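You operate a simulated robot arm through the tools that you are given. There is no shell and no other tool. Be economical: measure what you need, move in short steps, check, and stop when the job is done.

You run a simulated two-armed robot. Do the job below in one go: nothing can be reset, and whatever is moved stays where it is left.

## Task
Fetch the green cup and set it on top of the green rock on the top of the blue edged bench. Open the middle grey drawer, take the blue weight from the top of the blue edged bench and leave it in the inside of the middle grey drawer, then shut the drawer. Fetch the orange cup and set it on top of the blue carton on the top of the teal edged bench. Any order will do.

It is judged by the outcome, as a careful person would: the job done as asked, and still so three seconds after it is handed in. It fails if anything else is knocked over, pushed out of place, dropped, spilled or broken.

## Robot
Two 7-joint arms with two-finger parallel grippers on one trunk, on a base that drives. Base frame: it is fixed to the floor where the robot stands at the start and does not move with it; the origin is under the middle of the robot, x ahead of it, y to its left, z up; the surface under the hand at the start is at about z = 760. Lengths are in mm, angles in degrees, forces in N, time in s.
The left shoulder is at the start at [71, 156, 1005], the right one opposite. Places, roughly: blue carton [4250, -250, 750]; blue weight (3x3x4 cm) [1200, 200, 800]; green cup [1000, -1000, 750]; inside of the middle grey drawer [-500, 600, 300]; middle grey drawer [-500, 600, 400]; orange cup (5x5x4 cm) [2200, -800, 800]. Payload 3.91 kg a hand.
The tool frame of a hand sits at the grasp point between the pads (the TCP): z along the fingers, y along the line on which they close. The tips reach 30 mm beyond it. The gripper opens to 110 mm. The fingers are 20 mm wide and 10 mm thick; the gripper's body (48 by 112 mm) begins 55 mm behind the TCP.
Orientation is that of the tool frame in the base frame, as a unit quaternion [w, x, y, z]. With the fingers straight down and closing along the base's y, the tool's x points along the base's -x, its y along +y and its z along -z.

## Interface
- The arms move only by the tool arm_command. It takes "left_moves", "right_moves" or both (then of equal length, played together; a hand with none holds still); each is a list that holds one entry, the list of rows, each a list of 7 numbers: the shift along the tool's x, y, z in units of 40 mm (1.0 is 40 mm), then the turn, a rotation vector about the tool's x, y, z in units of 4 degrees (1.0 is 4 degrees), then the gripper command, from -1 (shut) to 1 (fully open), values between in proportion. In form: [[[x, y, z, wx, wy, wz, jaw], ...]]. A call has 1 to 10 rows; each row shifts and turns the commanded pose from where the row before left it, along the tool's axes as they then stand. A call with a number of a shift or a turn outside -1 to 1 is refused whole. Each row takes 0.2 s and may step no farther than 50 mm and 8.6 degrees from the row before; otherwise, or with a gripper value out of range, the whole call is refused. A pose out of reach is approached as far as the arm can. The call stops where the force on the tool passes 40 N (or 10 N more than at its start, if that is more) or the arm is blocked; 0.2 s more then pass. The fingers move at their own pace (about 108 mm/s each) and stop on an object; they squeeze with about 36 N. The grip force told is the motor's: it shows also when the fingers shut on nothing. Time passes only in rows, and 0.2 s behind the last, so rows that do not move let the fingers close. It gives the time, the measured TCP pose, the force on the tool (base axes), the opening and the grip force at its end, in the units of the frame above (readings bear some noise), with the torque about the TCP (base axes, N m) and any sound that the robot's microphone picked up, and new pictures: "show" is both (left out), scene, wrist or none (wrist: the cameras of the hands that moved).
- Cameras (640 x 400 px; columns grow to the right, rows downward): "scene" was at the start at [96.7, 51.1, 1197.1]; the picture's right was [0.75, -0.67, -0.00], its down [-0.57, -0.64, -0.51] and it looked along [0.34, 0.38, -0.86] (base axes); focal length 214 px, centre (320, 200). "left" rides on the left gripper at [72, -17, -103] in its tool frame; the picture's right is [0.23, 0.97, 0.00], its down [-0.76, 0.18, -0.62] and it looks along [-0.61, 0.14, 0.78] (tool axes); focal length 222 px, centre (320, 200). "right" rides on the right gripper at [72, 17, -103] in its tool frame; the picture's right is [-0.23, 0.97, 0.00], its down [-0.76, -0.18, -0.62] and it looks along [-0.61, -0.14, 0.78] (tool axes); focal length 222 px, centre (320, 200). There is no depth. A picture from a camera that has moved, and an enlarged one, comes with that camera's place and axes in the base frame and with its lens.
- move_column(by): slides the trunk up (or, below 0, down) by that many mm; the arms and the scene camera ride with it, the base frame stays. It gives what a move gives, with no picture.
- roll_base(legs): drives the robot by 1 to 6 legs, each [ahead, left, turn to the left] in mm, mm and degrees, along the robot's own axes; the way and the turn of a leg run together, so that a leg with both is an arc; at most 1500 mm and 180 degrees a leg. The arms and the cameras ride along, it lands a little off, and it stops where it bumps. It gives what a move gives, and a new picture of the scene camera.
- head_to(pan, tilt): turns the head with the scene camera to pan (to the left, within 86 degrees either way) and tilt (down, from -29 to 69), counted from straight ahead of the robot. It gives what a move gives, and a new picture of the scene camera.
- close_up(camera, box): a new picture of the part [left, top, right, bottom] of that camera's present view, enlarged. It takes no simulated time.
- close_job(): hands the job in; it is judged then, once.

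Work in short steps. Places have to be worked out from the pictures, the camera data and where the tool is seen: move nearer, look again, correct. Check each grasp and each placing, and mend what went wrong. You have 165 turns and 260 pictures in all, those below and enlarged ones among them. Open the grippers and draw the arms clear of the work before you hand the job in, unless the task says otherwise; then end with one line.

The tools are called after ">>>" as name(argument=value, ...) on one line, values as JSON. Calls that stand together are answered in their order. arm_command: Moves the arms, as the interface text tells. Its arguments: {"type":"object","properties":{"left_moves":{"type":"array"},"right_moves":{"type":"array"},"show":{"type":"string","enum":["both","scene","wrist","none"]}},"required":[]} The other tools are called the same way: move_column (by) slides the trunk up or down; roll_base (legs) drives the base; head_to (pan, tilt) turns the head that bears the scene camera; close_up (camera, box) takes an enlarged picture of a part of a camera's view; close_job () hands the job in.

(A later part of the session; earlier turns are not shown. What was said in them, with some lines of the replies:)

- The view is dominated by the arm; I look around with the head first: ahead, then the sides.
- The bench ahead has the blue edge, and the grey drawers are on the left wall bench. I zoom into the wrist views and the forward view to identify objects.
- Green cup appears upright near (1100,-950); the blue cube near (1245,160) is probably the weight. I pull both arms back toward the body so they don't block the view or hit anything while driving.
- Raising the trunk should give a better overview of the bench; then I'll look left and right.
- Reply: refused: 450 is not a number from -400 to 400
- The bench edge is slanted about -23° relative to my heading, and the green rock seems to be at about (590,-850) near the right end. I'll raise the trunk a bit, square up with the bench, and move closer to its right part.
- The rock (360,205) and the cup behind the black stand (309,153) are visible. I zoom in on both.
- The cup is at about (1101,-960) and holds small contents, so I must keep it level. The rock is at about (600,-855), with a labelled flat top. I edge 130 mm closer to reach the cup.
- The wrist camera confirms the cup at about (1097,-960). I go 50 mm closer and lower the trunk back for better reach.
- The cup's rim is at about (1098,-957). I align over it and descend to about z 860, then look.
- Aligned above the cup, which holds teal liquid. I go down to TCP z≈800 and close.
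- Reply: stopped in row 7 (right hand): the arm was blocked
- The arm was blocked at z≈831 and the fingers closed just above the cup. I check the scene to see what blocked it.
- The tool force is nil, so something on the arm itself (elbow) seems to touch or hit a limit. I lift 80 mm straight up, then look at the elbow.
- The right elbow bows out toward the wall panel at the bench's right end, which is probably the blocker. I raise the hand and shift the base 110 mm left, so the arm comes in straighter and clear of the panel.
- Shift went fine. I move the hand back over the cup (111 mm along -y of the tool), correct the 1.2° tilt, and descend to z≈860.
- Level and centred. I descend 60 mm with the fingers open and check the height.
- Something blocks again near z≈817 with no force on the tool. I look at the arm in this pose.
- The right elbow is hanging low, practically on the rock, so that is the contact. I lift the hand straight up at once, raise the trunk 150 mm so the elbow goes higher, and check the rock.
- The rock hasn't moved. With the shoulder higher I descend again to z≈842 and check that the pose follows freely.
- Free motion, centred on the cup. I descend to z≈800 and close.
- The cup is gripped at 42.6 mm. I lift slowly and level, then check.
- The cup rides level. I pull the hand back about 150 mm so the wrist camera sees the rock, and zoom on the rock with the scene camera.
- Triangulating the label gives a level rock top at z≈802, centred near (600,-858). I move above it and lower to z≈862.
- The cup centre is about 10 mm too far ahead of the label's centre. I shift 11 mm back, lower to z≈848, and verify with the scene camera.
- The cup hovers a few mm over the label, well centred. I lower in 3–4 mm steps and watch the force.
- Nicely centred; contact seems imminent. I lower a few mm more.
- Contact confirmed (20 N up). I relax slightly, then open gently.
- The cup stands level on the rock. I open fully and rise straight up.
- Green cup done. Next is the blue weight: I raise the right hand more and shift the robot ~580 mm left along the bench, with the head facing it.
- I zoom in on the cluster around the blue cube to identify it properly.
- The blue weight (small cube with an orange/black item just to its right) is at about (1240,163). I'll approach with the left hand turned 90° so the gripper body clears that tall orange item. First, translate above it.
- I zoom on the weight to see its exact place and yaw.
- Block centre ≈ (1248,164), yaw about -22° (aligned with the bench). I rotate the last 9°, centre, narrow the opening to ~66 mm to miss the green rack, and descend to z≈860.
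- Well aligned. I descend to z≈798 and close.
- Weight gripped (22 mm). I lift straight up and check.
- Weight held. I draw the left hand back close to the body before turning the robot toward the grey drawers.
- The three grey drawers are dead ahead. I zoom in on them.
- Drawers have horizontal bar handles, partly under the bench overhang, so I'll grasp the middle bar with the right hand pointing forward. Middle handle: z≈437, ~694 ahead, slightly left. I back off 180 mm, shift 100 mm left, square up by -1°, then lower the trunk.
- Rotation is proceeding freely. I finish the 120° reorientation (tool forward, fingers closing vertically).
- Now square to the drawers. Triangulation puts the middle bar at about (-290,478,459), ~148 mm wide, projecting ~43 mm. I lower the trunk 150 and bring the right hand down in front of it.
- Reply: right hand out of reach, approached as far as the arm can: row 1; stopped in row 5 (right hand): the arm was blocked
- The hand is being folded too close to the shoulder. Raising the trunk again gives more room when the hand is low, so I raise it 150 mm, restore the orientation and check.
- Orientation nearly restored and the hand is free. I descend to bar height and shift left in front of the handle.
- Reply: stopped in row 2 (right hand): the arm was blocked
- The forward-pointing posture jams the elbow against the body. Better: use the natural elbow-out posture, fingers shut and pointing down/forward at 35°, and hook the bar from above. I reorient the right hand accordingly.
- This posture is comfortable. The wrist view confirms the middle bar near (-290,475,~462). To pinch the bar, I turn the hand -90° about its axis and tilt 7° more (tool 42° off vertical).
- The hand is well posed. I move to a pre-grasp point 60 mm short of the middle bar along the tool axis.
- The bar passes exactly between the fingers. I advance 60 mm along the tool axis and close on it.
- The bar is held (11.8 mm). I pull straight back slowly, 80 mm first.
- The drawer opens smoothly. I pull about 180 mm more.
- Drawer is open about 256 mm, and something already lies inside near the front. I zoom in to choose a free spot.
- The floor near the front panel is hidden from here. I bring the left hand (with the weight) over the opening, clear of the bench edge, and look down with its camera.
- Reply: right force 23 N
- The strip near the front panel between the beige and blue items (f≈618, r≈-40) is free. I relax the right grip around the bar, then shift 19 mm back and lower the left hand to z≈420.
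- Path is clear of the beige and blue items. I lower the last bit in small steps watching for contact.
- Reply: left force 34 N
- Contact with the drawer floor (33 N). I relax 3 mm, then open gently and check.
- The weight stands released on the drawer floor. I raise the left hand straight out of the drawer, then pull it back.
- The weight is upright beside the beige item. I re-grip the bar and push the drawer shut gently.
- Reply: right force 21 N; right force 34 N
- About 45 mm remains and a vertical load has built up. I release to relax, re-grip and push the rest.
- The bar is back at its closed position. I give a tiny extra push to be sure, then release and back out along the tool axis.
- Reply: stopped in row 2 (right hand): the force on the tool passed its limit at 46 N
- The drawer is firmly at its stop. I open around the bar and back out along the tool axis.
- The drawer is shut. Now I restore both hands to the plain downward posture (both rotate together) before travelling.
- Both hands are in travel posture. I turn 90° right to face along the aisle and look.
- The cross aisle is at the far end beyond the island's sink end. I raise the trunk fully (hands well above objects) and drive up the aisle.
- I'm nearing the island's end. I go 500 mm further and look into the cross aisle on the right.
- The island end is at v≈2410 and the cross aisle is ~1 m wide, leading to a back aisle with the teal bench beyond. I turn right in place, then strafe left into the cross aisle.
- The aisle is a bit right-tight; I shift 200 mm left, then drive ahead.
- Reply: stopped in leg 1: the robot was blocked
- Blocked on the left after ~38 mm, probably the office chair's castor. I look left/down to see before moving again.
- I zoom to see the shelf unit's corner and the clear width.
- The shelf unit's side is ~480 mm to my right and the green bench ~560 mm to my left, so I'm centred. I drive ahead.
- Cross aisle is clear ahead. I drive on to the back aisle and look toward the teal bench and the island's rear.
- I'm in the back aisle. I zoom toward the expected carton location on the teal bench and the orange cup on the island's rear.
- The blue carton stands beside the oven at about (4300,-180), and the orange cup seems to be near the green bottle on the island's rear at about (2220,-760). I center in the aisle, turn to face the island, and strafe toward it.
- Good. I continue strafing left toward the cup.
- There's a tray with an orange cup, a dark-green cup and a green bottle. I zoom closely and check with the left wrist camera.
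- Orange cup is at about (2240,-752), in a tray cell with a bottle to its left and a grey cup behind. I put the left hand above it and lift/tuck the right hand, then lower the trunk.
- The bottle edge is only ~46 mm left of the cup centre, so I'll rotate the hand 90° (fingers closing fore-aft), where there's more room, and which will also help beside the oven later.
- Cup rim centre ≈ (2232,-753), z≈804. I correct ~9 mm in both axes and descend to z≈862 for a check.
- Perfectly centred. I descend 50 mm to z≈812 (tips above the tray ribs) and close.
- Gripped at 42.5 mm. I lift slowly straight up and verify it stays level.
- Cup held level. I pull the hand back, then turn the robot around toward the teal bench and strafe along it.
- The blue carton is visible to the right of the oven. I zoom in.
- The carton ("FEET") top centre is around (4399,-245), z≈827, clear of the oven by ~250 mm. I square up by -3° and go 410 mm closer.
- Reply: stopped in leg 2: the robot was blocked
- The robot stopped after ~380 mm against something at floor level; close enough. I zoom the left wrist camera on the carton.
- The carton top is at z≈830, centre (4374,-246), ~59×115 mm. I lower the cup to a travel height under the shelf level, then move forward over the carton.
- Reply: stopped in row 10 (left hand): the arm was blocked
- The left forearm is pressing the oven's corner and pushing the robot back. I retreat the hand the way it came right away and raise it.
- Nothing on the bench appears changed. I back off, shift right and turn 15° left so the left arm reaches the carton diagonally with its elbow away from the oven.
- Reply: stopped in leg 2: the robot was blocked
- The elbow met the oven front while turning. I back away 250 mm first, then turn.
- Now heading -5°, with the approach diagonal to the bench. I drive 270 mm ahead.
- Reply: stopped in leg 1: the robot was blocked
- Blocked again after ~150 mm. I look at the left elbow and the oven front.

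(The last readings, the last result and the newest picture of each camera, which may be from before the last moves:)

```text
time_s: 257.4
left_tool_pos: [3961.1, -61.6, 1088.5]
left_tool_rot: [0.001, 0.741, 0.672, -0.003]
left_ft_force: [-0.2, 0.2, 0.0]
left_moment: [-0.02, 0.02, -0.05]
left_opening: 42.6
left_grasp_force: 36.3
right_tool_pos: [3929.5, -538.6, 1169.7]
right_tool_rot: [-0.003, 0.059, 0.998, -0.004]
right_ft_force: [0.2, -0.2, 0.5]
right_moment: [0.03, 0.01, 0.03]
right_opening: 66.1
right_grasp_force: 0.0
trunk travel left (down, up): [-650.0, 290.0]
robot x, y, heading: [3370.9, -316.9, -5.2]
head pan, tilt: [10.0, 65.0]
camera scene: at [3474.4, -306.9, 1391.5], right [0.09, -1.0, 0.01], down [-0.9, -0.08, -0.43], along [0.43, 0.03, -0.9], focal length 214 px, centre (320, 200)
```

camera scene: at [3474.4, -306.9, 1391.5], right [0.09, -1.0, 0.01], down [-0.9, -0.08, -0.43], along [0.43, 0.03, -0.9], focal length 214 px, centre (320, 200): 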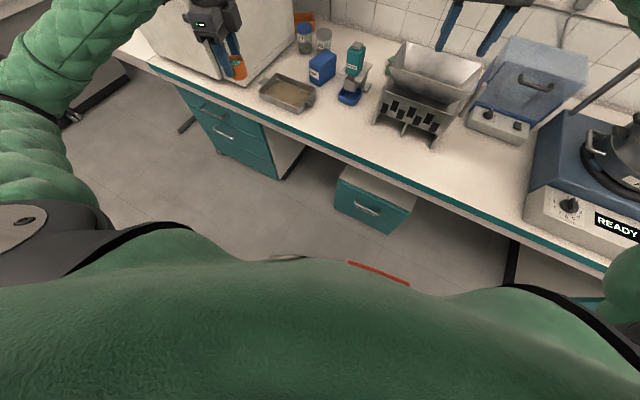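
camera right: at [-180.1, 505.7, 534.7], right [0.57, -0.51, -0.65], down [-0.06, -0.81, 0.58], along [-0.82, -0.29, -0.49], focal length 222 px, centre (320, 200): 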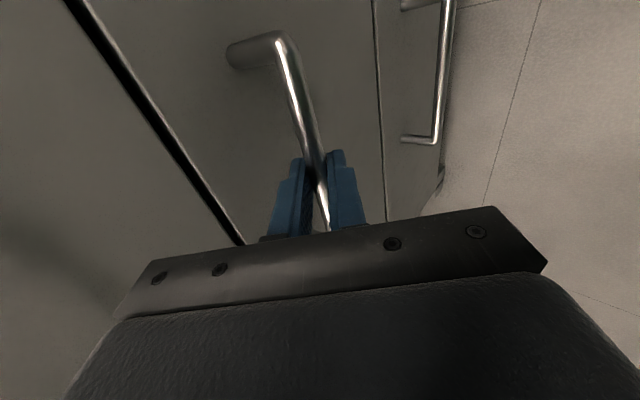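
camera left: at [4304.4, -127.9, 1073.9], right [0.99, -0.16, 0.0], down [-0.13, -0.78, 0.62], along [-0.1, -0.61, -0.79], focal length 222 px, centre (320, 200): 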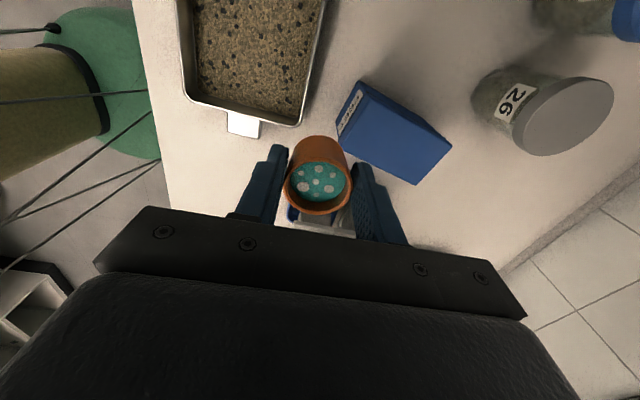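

The hand and oven aren't touching; the base corner seems to meet the teal box under the bench. I'll settle for a pose that stretches the arm more (less elbow bow): turn -8°, then move 70 ahead and 40 right.

>>> head_to(pan=20, tilt=42)

>>> roll_base(legs=[[0, 0, -8], [70, -40, 0]])

```text
time_s: 258.3
left_tool_pos: [3959.9, -61.5, 1088.8]
left_tool_rot: [0.0, 0.741, 0.672, -0.004]
left_ft_force: [-0.2, 0.6, 0.5]
left_moment: [0.0, 0.01, -0.01]
left_opening: 42.6
left_grasp_force: 36.3
right_tool_pos: [3929.0, -537.5, 1170.6]
right_tool_rot: [-0.003, 0.059, 0.998, -0.004]
right_ft_force: [-0.9, -0.1, -0.5]
right_moment: [0.02, 0.01, -0.04]
right_opening: 66.0
right_grasp_force: 0.0
trunk travel left (down, up): [-650.0, 290.0]
robot x, y, heading: [3366.2, -314.8, -5.1]
head pan, tilt: [20.0, 42.0]
camera scene: at [3494.3, -290.7, 1420.8], right [0.26, -0.97, 0.01], down [-0.64, -0.18, -0.75], along [0.72, 0.19, -0.67], focal length 214 px, centre (320, 200)
```

scene: 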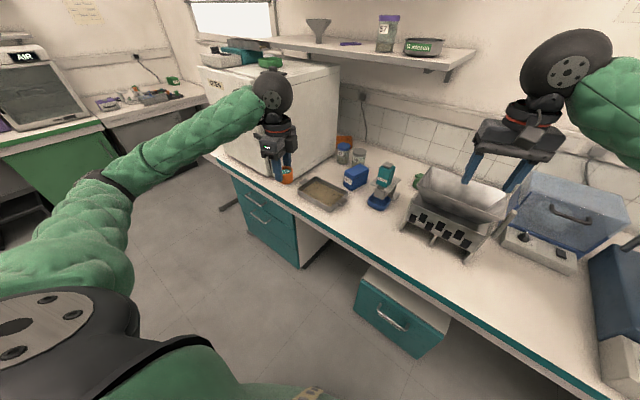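

```text
time_s: 260.1
left_tool_pos: [4045.5, -192.7, 1088.5]
left_tool_rot: [0.002, 0.787, 0.617, -0.003]
left_ft_force: [0.7, -0.4, -0.2]
left_moment: [-0.02, 0.02, 0.0]
left_opening: 42.4
left_grasp_force: 35.8
right_tool_pos: [3943.0, -661.2, 1172.2]
right_tool_rot: [-0.003, 0.132, 0.991, -0.006]
right_ft_force: [0.6, 0.5, -0.4]
right_moment: [0.01, -0.03, 0.01]
right_opening: 66.2
right_grasp_force: 0.0
trunk travel left (down, up): [-650.0, 290.0]
robot x, y, heading: [3424.9, -364.0, -13.4]
head pan, tilt: [20.0, 42.0]
stopped in leg 2: the robot was blocked; the commanded pose is now the measured one
camera scene: at [3548.4, -351.8, 1420.9], right [0.12, -0.99, 0.01], down [-0.66, -0.09, -0.75], along [0.74, 0.08, -0.67], focal length 214 px, centre (320, 200)
```

scene: 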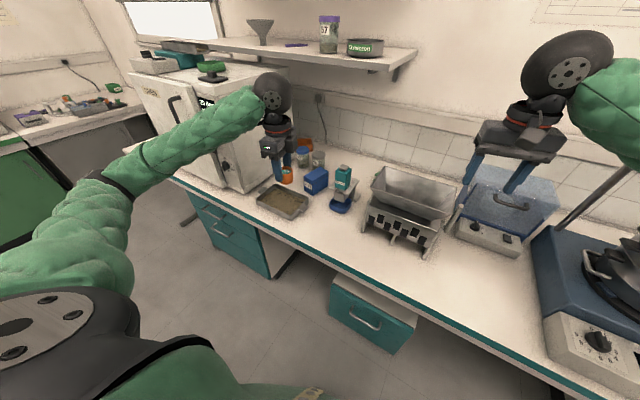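

At the planned pose (heading -13°). I lower the cup to z≈955 and advance 144 mm, checking for contact.

>>> arm_command(left_moves=[[[0, 0, 0.5, 0, 0, 0, -1], [0, 0, 0.8, 0, 0, 0, -1], [0, 0, 0.8, 0, 0, 0, -1], [0, 0, 0.8, 0, 0, 0, -1], [0, 0, 0.4, 0, 0, 0, -1], [0.06, 0.4, 0, 0, 0, 0, -1], [0.06, 0.8, 0, 0, 0, 0, -1], [0.06, 0.8, 0, 0, 0, 0, -1], [0.06, 0.8, 0, 0, 0, 0, -1], [0.06, 0.8, 0, 0, 0, 0, -1]]], show="scene")

```text
time_s: 262.3
left_tool_pos: [4185.8, -216.0, 960.5]
left_tool_rot: [0.003, 0.786, 0.618, -0.002]
left_ft_force: [0.2, -0.6, -0.4]
left_moment: [0.01, 0.03, -0.01]
left_opening: 42.4
left_grasp_force: 36.1
right_tool_pos: [3943.0, -663.3, 1172.9]
right_tool_rot: [0.0, 0.131, 0.991, -0.005]
right_ft_force: [0.2, 0.8, 1.0]
right_moment: [0.01, -0.03, -0.01]
right_opening: 65.8
right_grasp_force: 0.2
trunk travel left (down, up): [-650.0, 290.0]
robot x, y, heading: [3422.2, -364.1, -13.2]
head pan, tilt: [20.0, 42.0]
camera scene: at [3545.4, -354.3, 1421.4], right [0.12, -0.99, 0.01], down [-0.66, -0.09, -0.75], along [0.74, 0.08, -0.66], focal length 214 px, centre (320, 200)
```

scene: 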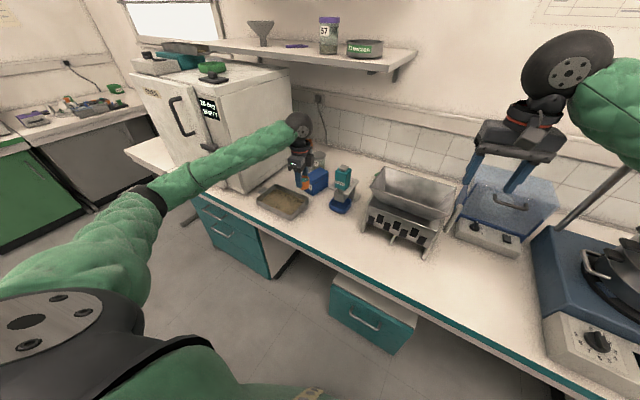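

Free so far. I advance another 100 mm and check.

>>> arm_command(left_moves=[[[0.08, 0.5, 0, 0, 0, 0, -1], [0.08, 0.8, 0, 0, 0, 0, -1], [0.08, 0.8, 0, 0, 0, 0, -1], [0.08, 0.4, 0, 0, 0, 0, -1], [0, 0, 0, 0, 0, 0, -1]]], show="scene")

>>> close_up(camera="scene", box=[120, 60, 360, 240])

```text
time_s: 263.5
left_tool_pos: [4284.4, -229.5, 960.3]
left_tool_rot: [0.002, 0.786, 0.618, -0.002]
left_ft_force: [0.2, 0.2, -0.4]
left_moment: [-0.03, 0.0, -0.02]
left_opening: 42.4
left_grasp_force: 36.4
right_tool_pos: [3941.5, -663.9, 1173.0]
right_tool_rot: [0.0, 0.132, 0.991, -0.003]
right_ft_force: [-0.2, 0.3, 0.0]
right_moment: [-0.03, -0.01, 0.02]
right_opening: 66.0
right_grasp_force: 0.1
trunk travel left (down, up): [-650.0, 290.0]
robot x, y, heading: [3425.8, -365.7, -13.2]
head pan, tilt: [20.0, 42.0]
camera scene: at [3545.3, -355.0, 1421.4], right [0.12, -0.99, 0.01], down [-0.66, -0.08, -0.75], along [0.74, 0.08, -0.66], focal length 214 px, centre (320, 200)
```

scene: 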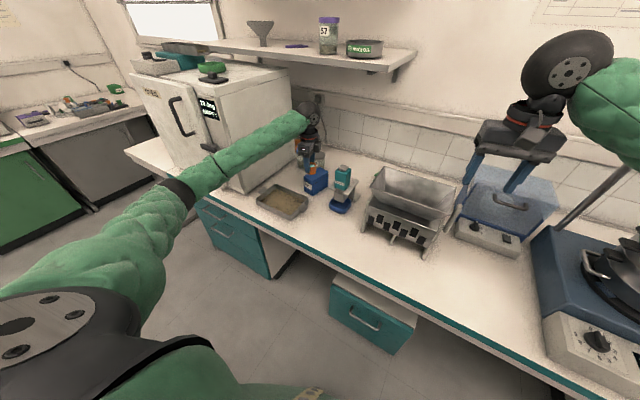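

```text
2.22 times, centred on (240, 150) of scene
camera zoom: at [3545.3, -355.0, 1421.4], right [0.12, -0.99, 0.01], down [-0.66, -0.08, -0.75], along [0.74, 0.08, -0.66], focal length 477 px, centre (498, 311)
```

zoom: 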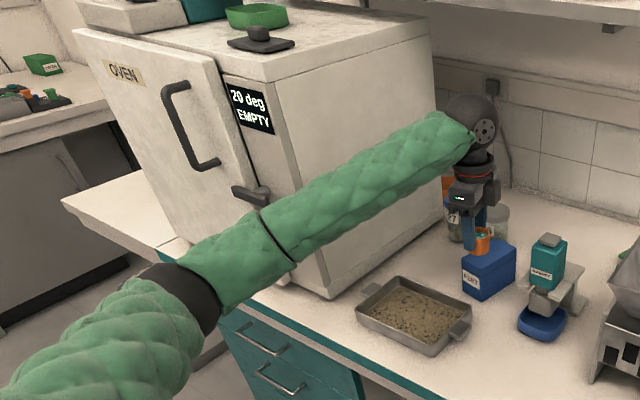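

Still free; the forearm passes in front of the oven. I advance the remaining ~90 mm in gentle steps.

>>> arm_command(left_moves=[[[0.04, 0.5, 0, 0, 0, 0, -1], [0.04, 0.7, 0, 0, 0, 0, -1], [0.04, 0.7, 0, 0, 0, 0, -1], [0, 0.35, 0, 0, 0, 0, -1], [0, 0, 0, 0, 0, 0, -1]]], show="both")

>>> close_up(camera="left", box=[200, 60, 440, 210])

```text
time_s: 264.7
left_tool_pos: [4373.5, -247.5, 959.9]
left_tool_rot: [0.001, 0.786, 0.618, -0.001]
left_ft_force: [0.6, 0.3, -1.6]
left_moment: [-0.03, 0.01, 0.02]
left_opening: 42.5
left_grasp_force: 35.9
right_tool_pos: [3942.7, -664.4, 1172.5]
right_tool_rot: [0.0, 0.131, 0.991, -0.003]
right_ft_force: [-0.2, 0.5, 0.2]
right_moment: [0.02, -0.02, -0.03]
right_opening: 65.8
right_grasp_force: 0.1
trunk travel left (down, up): [-650.0, 290.0]
robot x, y, heading: [3424.7, -358.2, -13.0]
head pan, tilt: [20.0, 42.0]
camera scene: at [3545.1, -355.6, 1421.4], right [0.12, -0.99, 0.01], down [-0.66, -0.08, -0.75], along [0.74, 0.08, -0.66], focal length 214 px, centre (320, 200)
camera left: at [4373.9, -171.6, 1062.5], right [1.0, -0.01, 0.0], down [-0.01, -0.78, 0.63], along [-0.01, -0.63, -0.78], focal length 222 px, centre (320, 200)
```

scene: 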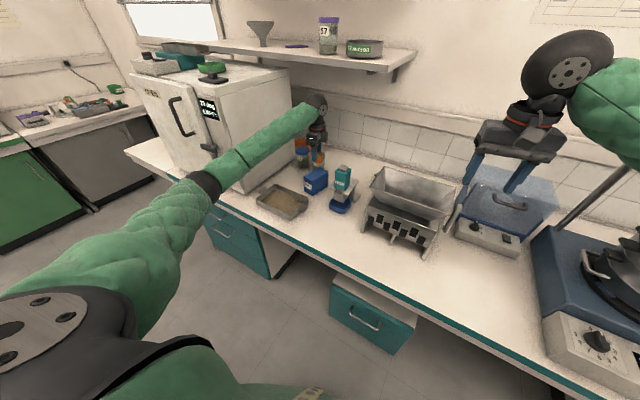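
left: 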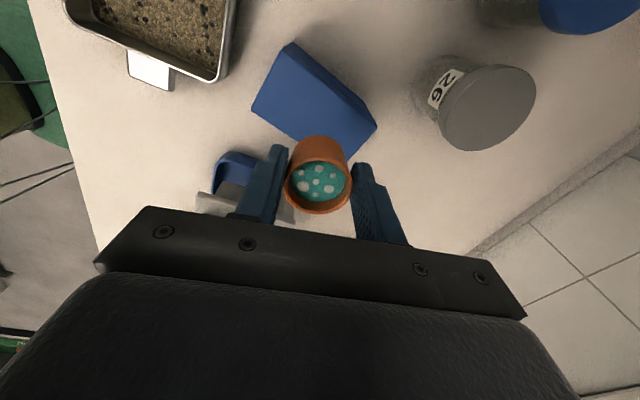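

```text
2.67 times, centred on (320, 135) of left
camera zoom: at [4373.9, -171.6, 1062.5], right [1.0, -0.01, 0.0], down [-0.01, -0.78, 0.63], along [-0.01, -0.63, -0.78], focal length 592 px, centre (320, 373)
```

zoom: 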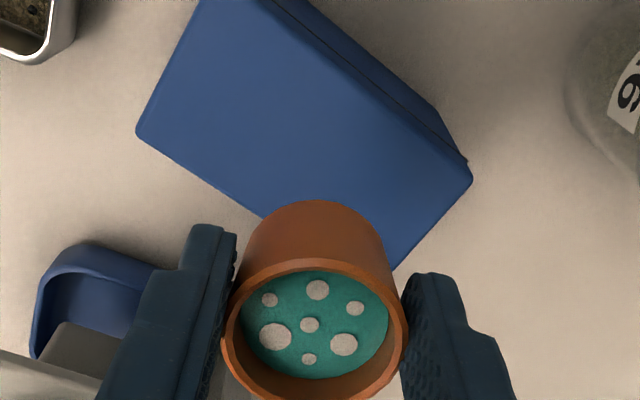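

Directly over the carton's centre (≈(4372,-247)) with no contact. I lower to z≈890, then check.

>>> arm_command(left_moves=[[[0, 0, 0.5, 0, 0, 0, -1], [0, 0, 0.7, 0, 0, 0, -1], [0, 0, 0.4, 0, 0, 0, -1], [0, 0, 0.1, 0, 0, 0, -1], [0, 0, 0, 0, 0, 0, -1]]], show="none")

>>> close_up(camera="scene", box=[270, 110, 370, 210])

>>> close_up(camera="left", box=[200, 60, 440, 210])

```text
time_s: 265.9
left_tool_pos: [4372.3, -246.9, 894.4]
left_tool_rot: [0.004, 0.787, 0.617, -0.001]
left_ft_force: [2.3, 0.1, 17.8]
left_moment: [0.02, 0.07, -0.01]
left_opening: 42.1
left_grasp_force: 36.1
right_tool_pos: [3941.7, -664.9, 1173.2]
right_tool_rot: [0.0, 0.131, 0.991, -0.003]
right_ft_force: [0.1, -0.1, -0.1]
right_moment: [0.0, -0.01, 0.02]
right_opening: 66.0
right_grasp_force: 0.1
trunk travel left (down, up): [-650.0, 290.0]
robot x, y, heading: [3426.3, -363.1, -13.2]
head pan, tilt: [20.0, 42.0]
```

```text
4.00 times, centred on (320, 160) of scene
camera zoom: at [3544.3, -356.4, 1421.8], right [0.12, -0.99, 0.01], down [-0.66, -0.08, -0.75], along [0.74, 0.08, -0.66], focal length 858 px, centre (320, 360)
```

zoom: 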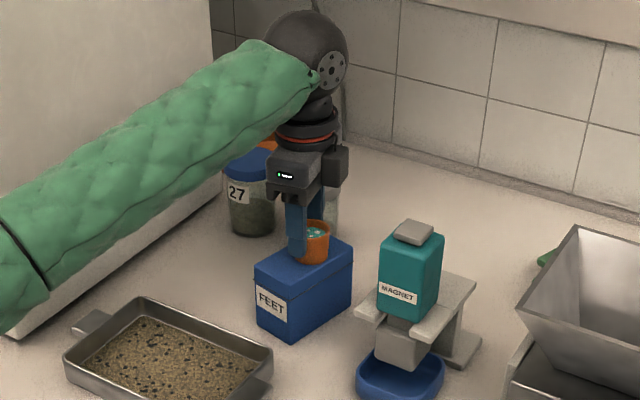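

```text
2.67 times, centred on (320, 135) of left
camera zoom: at [4372.3, -171.0, 997.3], right [1.0, -0.01, 0.0], down [-0.01, -0.78, 0.63], along [0.0, -0.63, -0.78], focal length 592 px, centre (320, 373)
```

zoom: 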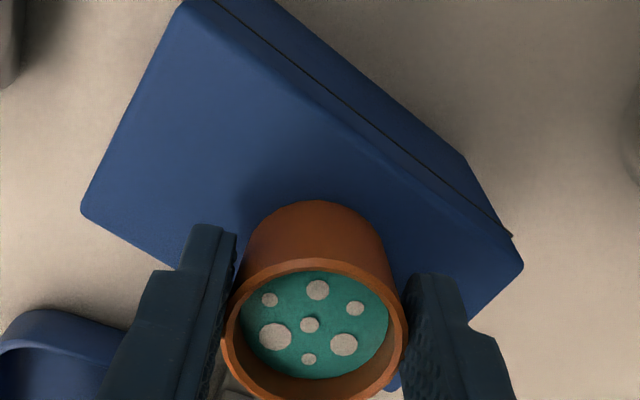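

Contact came at z≈894 (18 N), so the carton top is ~z 846 and the cup sits ~9 mm off-centre across its width. I lift 8 mm, shift 9 mm, and set it down again.

>>> arm_command(left_moves=[[[0, 0, -0.25, 0, 0, 0, -1], [0.22, -0.03, 0, 0, 0, 0, -1], [0, 0, 0.1, 0, 0, 0, -1], [0, 0, 0.08, 0, 0, 0, -1], [0, 0, 0, 0, 0, 0, -1]]], show="none")

>>> close_up(camera="left", box=[200, 60, 440, 210])

```text
time_s: 267.1
left_tool_pos: [4373.3, -238.1, 895.5]
left_tool_rot: [0.002, 0.786, 0.618, -0.001]
left_ft_force: [0.5, -0.3, 0.1]
left_moment: [0.03, 0.02, 0.0]
left_opening: 42.1
left_grasp_force: 36.1
right_tool_pos: [3941.4, -665.9, 1172.7]
right_tool_rot: [-0.001, 0.132, 0.991, -0.003]
right_ft_force: [0.6, -0.1, 0.0]
right_moment: [0.0, -0.01, -0.01]
right_opening: 65.9
right_grasp_force: 0.0
trunk travel left (down, up): [-650.0, 290.0]
robot x, y, heading: [3427.1, -364.2, -13.3]
head pan, tilt: [20.0, 42.0]
```

```text
2.67 times, centred on (320, 135) of left
camera zoom: at [4373.8, -162.7, 997.8], right [1.0, -0.01, 0.0], down [-0.01, -0.78, 0.63], along [-0.01, -0.63, -0.78], focal length 592 px, centre (320, 373)
```

zoom: 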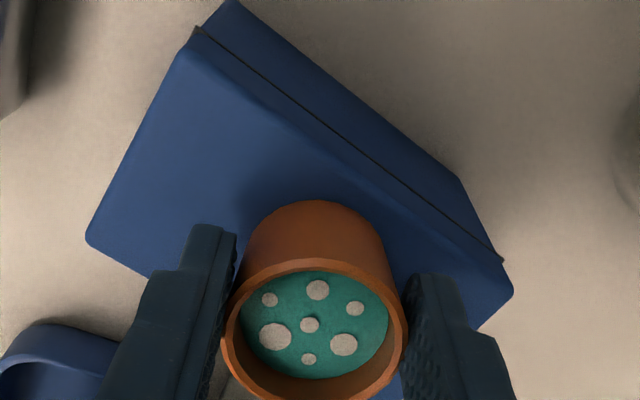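

Now centred; not yet in contact. I lower 2 mm at a time.

>>> arm_command(left_moves=[[[0, 0, 0.05, 0, 0, 0, -1], [0, 0, 0.05, 0, 0, 0, -1], [0, 0, 0, 0, 0, 0, -1]]], show="none")

>>> close_up(camera="scene", box=[280, 145, 350, 200])

```text
time_s: 267.9
left_tool_pos: [4374.1, -238.2, 895.3]
left_tool_rot: [0.003, 0.786, 0.618, 0.0]
left_ft_force: [3.4, -1.1, 29.9]
left_moment: [-0.1, -0.05, 0.05]
left_opening: 42.3
left_grasp_force: 36.1
right_tool_pos: [3940.2, -664.7, 1173.0]
right_tool_rot: [0.0, 0.132, 0.991, -0.003]
right_ft_force: [0.2, -0.7, -0.5]
right_moment: [0.02, 0.01, 0.0]
right_opening: 66.1
right_grasp_force: 0.1
trunk travel left (down, up): [-650.0, 290.0]
robot x, y, heading: [3425.9, -361.8, -13.3]
head pan, tilt: [20.0, 42.0]
```

```text
7.27 times, centred on (315, 172) of scene
camera zoom: at [3543.8, -357.3, 1421.9], right [0.12, -0.99, 0.01], down [-0.66, -0.08, -0.75], along [0.74, 0.08, -0.66], focal length 1560 px, centre (356, 400)
```

zoom: 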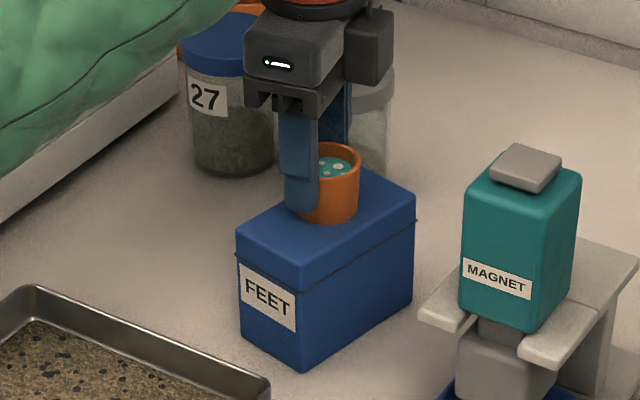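

Firm contact (30 N), cup in the middle of the carton's top. I relax and open gently.

>>> arm_command(left_moves=[[[0, 0, -0.06, 0, 0, 0, -1], [0, 0, 0, 0, 0, 0, -0.1], [0, 0, 0, 0, 0, 0, 0.05], [0, 0, 0, 0, 0, 0, 0.15]]], show="none")

>>> close_up(camera="scene", box=[280, 145, 350, 200])

>>> close_up(camera="left", box=[200, 60, 440, 210])

```text
time_s: 268.9
left_tool_pos: [4373.6, -237.1, 893.1]
left_tool_rot: [0.001, 0.786, 0.618, -0.001]
left_ft_force: [-0.9, -0.5, 0.5]
left_moment: [0.01, -0.02, 0.0]
left_opening: 63.2
left_grasp_force: 0.1
right_tool_pos: [3941.1, -664.7, 1172.7]
right_tool_rot: [0.0, 0.131, 0.991, -0.002]
right_ft_force: [-0.2, 1.3, 0.2]
right_moment: [0.0, 0.02, -0.01]
right_opening: 65.9
right_grasp_force: 0.0
trunk travel left (down, up): [-650.0, 290.0]
robot x, y, heading: [3423.5, -362.3, -13.2]
head pan, tilt: [20.0, 42.0]
```

```text
7.27 times, centred on (315, 172) of scene
camera zoom: at [3544.9, -357.1, 1421.4], right [0.12, -0.99, 0.01], down [-0.66, -0.08, -0.75], along [0.74, 0.08, -0.66], focal length 1560 px, centre (356, 400)
```

zoom: 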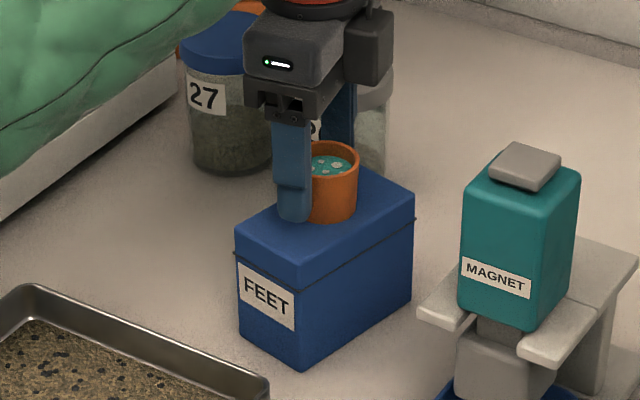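

```text
2.67 times, centred on (320, 135) of left
camera zoom: at [4373.6, -163.4, 996.2], right [1.0, -0.01, 0.0], down [-0.01, -0.78, 0.63], along [-0.01, -0.63, -0.78], focal length 592 px, centre (320, 373)
```

zoom: 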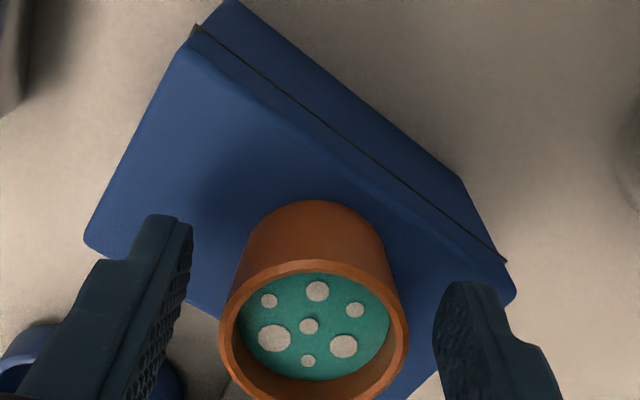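

The cup stands upright on the carton. I rise 70 mm straight up, then withdraw along the approach path.

>>> arm_command(left_moves=[[[0, 0, -0.3, 0, 0, 0, 0.3], [0, 0, -0.7, 0, 0, 0, 0.3], [0, 0, -0.7, 0, 0, 0, 0.3], [-0.05, -0.5, 0, 0, 0, 0, 0.3], [-0.05, -0.9, 0, 0, 0, 0, 0.3], [-0.05, -0.9, 0, 0, 0, 0, 0.3], [-0.05, -0.9, 0, 0, 0, 0, 0.3], [-0.05, -0.9, 0, 0, 0, 0, 0.3], [-0.05, -0.9, 0, 0, 0, 0, 0.3], [-0.05, -0.9, 0, 0, 0, 0, 0.3]]], show="scene")

>>> close_up(camera="scene", box=[240, 120, 380, 220])

```text
time_s: 271.1
left_tool_pos: [4141.5, -198.9, 961.8]
left_tool_rot: [0.002, 0.787, 0.617, -0.001]
left_ft_force: [1.2, 1.3, 0.2]
left_moment: [0.0, 0.02, 0.0]
left_opening: 71.6
left_grasp_force: 0.1
right_tool_pos: [3941.8, -665.6, 1172.1]
right_tool_rot: [0.0, 0.133, 0.991, -0.002]
right_ft_force: [0.0, -0.4, 0.3]
right_moment: [-0.02, -0.05, -0.02]
right_opening: 66.0
right_grasp_force: 0.2
trunk travel left (down, up): [-650.0, 290.0]
robot x, y, heading: [3427.1, -368.4, -13.4]
head pan, tilt: [20.0, 42.0]
camera scene: at [3545.0, -357.5, 1421.4], right [0.12, -0.99, 0.01], down [-0.66, -0.08, -0.75], along [0.74, 0.08, -0.66], focal length 214 px, centre (320, 200)
```

scene: 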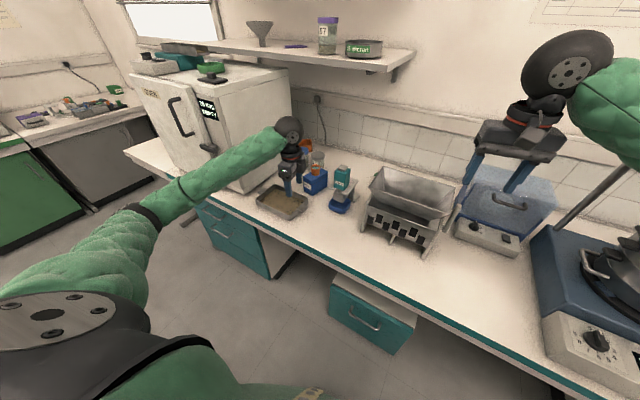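

```text
4.00 times, centred on (310, 170) of scene
camera zoom: at [3545.0, -357.5, 1421.4], right [0.12, -0.99, 0.01], down [-0.66, -0.08, -0.75], along [0.74, 0.08, -0.66], focal length 858 px, centre (360, 320)
```

zoom: 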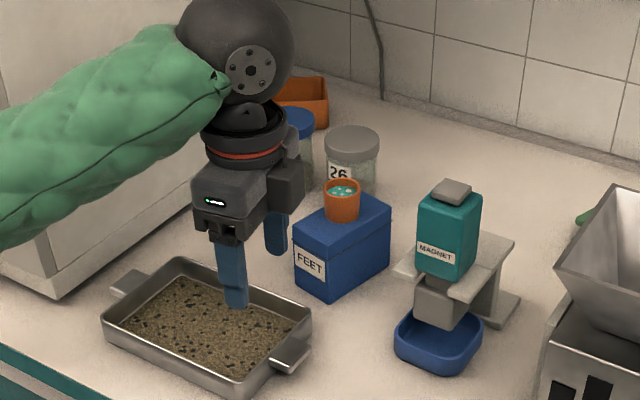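

The orange cup is securely on the carton. I raise the left hand and back the robot away to draw the arms clear.

>>> arm_command(left_moves=[[[0, -0.3, -0.8, 0, 0, 0, 1], [0, -0.3, -0.8, 0, 0, 0, 1], [0, -0.3, -0.8, 0, 0, 0, 1], [0, -0.3, -0.8, 0, 0, 0, 1]]], right_moves=[[[0, 0, -0.5, 0, 0, 0, 1], [0, 0, -0.5, 0, 0, 0, 1], [0, 0, -0.5, 0, 0, 0, 1], [0, 0, 0, 0, 0, 0, 1]]], show="none")

>>> roll_base(legs=[[-300, 0, 0]])

>>> close_up(camera="scene", box=[200, 80, 440, 280])

```text
time_s: 272.1
left_tool_pos: [4094.8, -185.4, 1090.2]
left_tool_rot: [0.0, 0.787, 0.617, 0.0]
left_ft_force: [-0.6, 0.5, -0.9]
left_moment: [-0.01, 0.01, 0.0]
left_opening: 110.0
left_grasp_force: 0.1
right_tool_pos: [3941.5, -665.9, 1232.5]
right_tool_rot: [-0.001, 0.131, 0.991, -0.002]
right_ft_force: [0.0, 0.7, -0.1]
right_moment: [0.01, -0.03, -0.02]
right_opening: 109.7
right_grasp_force: 0.0
trunk travel left (down, up): [-650.0, 290.0]
robot x, y, heading: [3426.0, -368.1, -12.9]
head pan, tilt: [20.0, 42.0]
```

```text
time_s: 274.1
left_tool_pos: [3815.8, -122.9, 1085.3]
left_tool_rot: [-0.003, 0.786, 0.618, -0.003]
left_ft_force: [-0.9, 0.0, -0.3]
left_moment: [0.03, -0.06, -0.06]
left_opening: 109.9
left_grasp_force: 0.1
right_tool_pos: [3665.0, -603.6, 1224.9]
right_tool_rot: [-0.005, 0.131, 0.991, 0.0]
right_ft_force: [-0.1, -0.1, -0.6]
right_moment: [-0.02, -0.02, -0.02]
right_opening: 109.8
right_grasp_force: 0.1
trunk travel left (down, up): [-650.0, 290.0]
robot x, y, heading: [3140.0, -294.4, -13.1]
head pan, tilt: [20.0, 42.0]
camera scene: at [3269.8, -297.6, 1420.3], right [0.12, -0.99, 0.0], down [-0.66, -0.08, -0.74], along [0.74, 0.09, -0.67], focal length 214 px, centre (320, 200)
```

scene: 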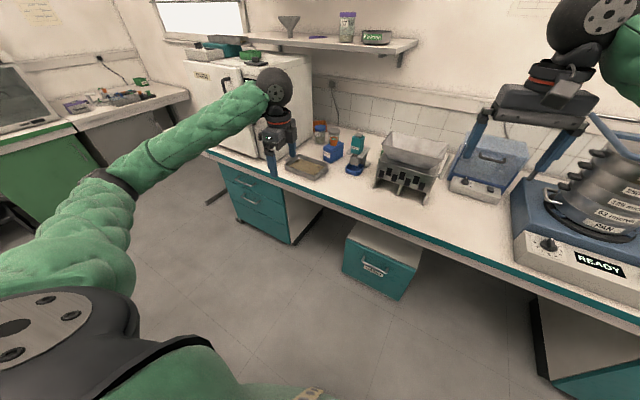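

```text
2.00 times, centred on (320, 180) of scene
camera zoom: at [3269.8, -297.6, 1420.3], right [0.12, -0.99, 0.0], down [-0.66, -0.08, -0.74], along [0.74, 0.09, -0.67], focal length 429 px, centre (320, 240)
```

zoom: 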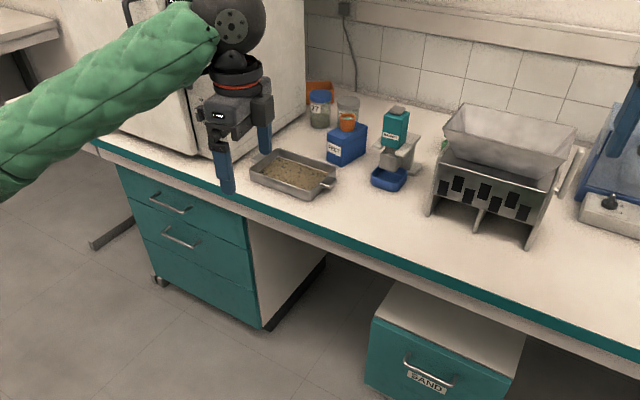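

All three placements are done; the SAND bin and bench items look in place, the grippers are open and the arms are clear. I back off slightly more and hand in.

>>> roll_base(legs=[[-80, 0, 0]])

>>> close_job()

```text
time_s: 275.2
left_tool_pos: [3732.1, -103.2, 1086.2]
left_tool_rot: [-0.002, 0.787, 0.616, -0.002]
left_ft_force: [-0.1, 0.4, 0.5]
left_moment: [-0.02, -0.02, -0.02]
left_opening: 109.9
left_grasp_force: 0.1
right_tool_pos: [3580.6, -585.1, 1226.4]
right_tool_rot: [-0.005, 0.132, 0.991, -0.001]
right_ft_force: [-0.4, 1.1, 0.0]
right_moment: [-0.01, -0.04, 0.03]
right_opening: 109.9
right_grasp_force: 0.1
trunk travel left (down, up): [-650.0, 290.0]
robot x, y, heading: [3051.7, -278.4, -13.1]
head pan, tilt: [20.0, 42.0]
camera scene: at [3186.2, -278.0, 1420.5], right [0.12, -0.99, 0.0], down [-0.66, -0.08, -0.74], along [0.74, 0.09, -0.67], focal length 214 px, centre (320, 200)
```

scene: 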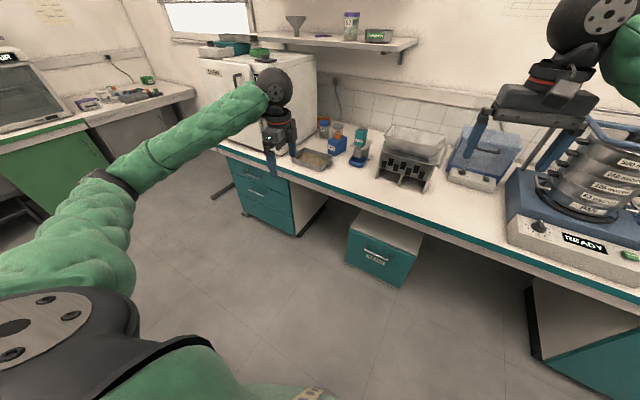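

```text
The job is handed in.
```

The job is handed in: the green cup is on the green rock, the blue weight is in the shut middle grey drawer, and the orange cup is on the blue carton; the base was stopped by light contact several times (probably the office chair, the oven and the SAND bin), and nothing looked out of place where I could check, though I never saw the chair afterwards.
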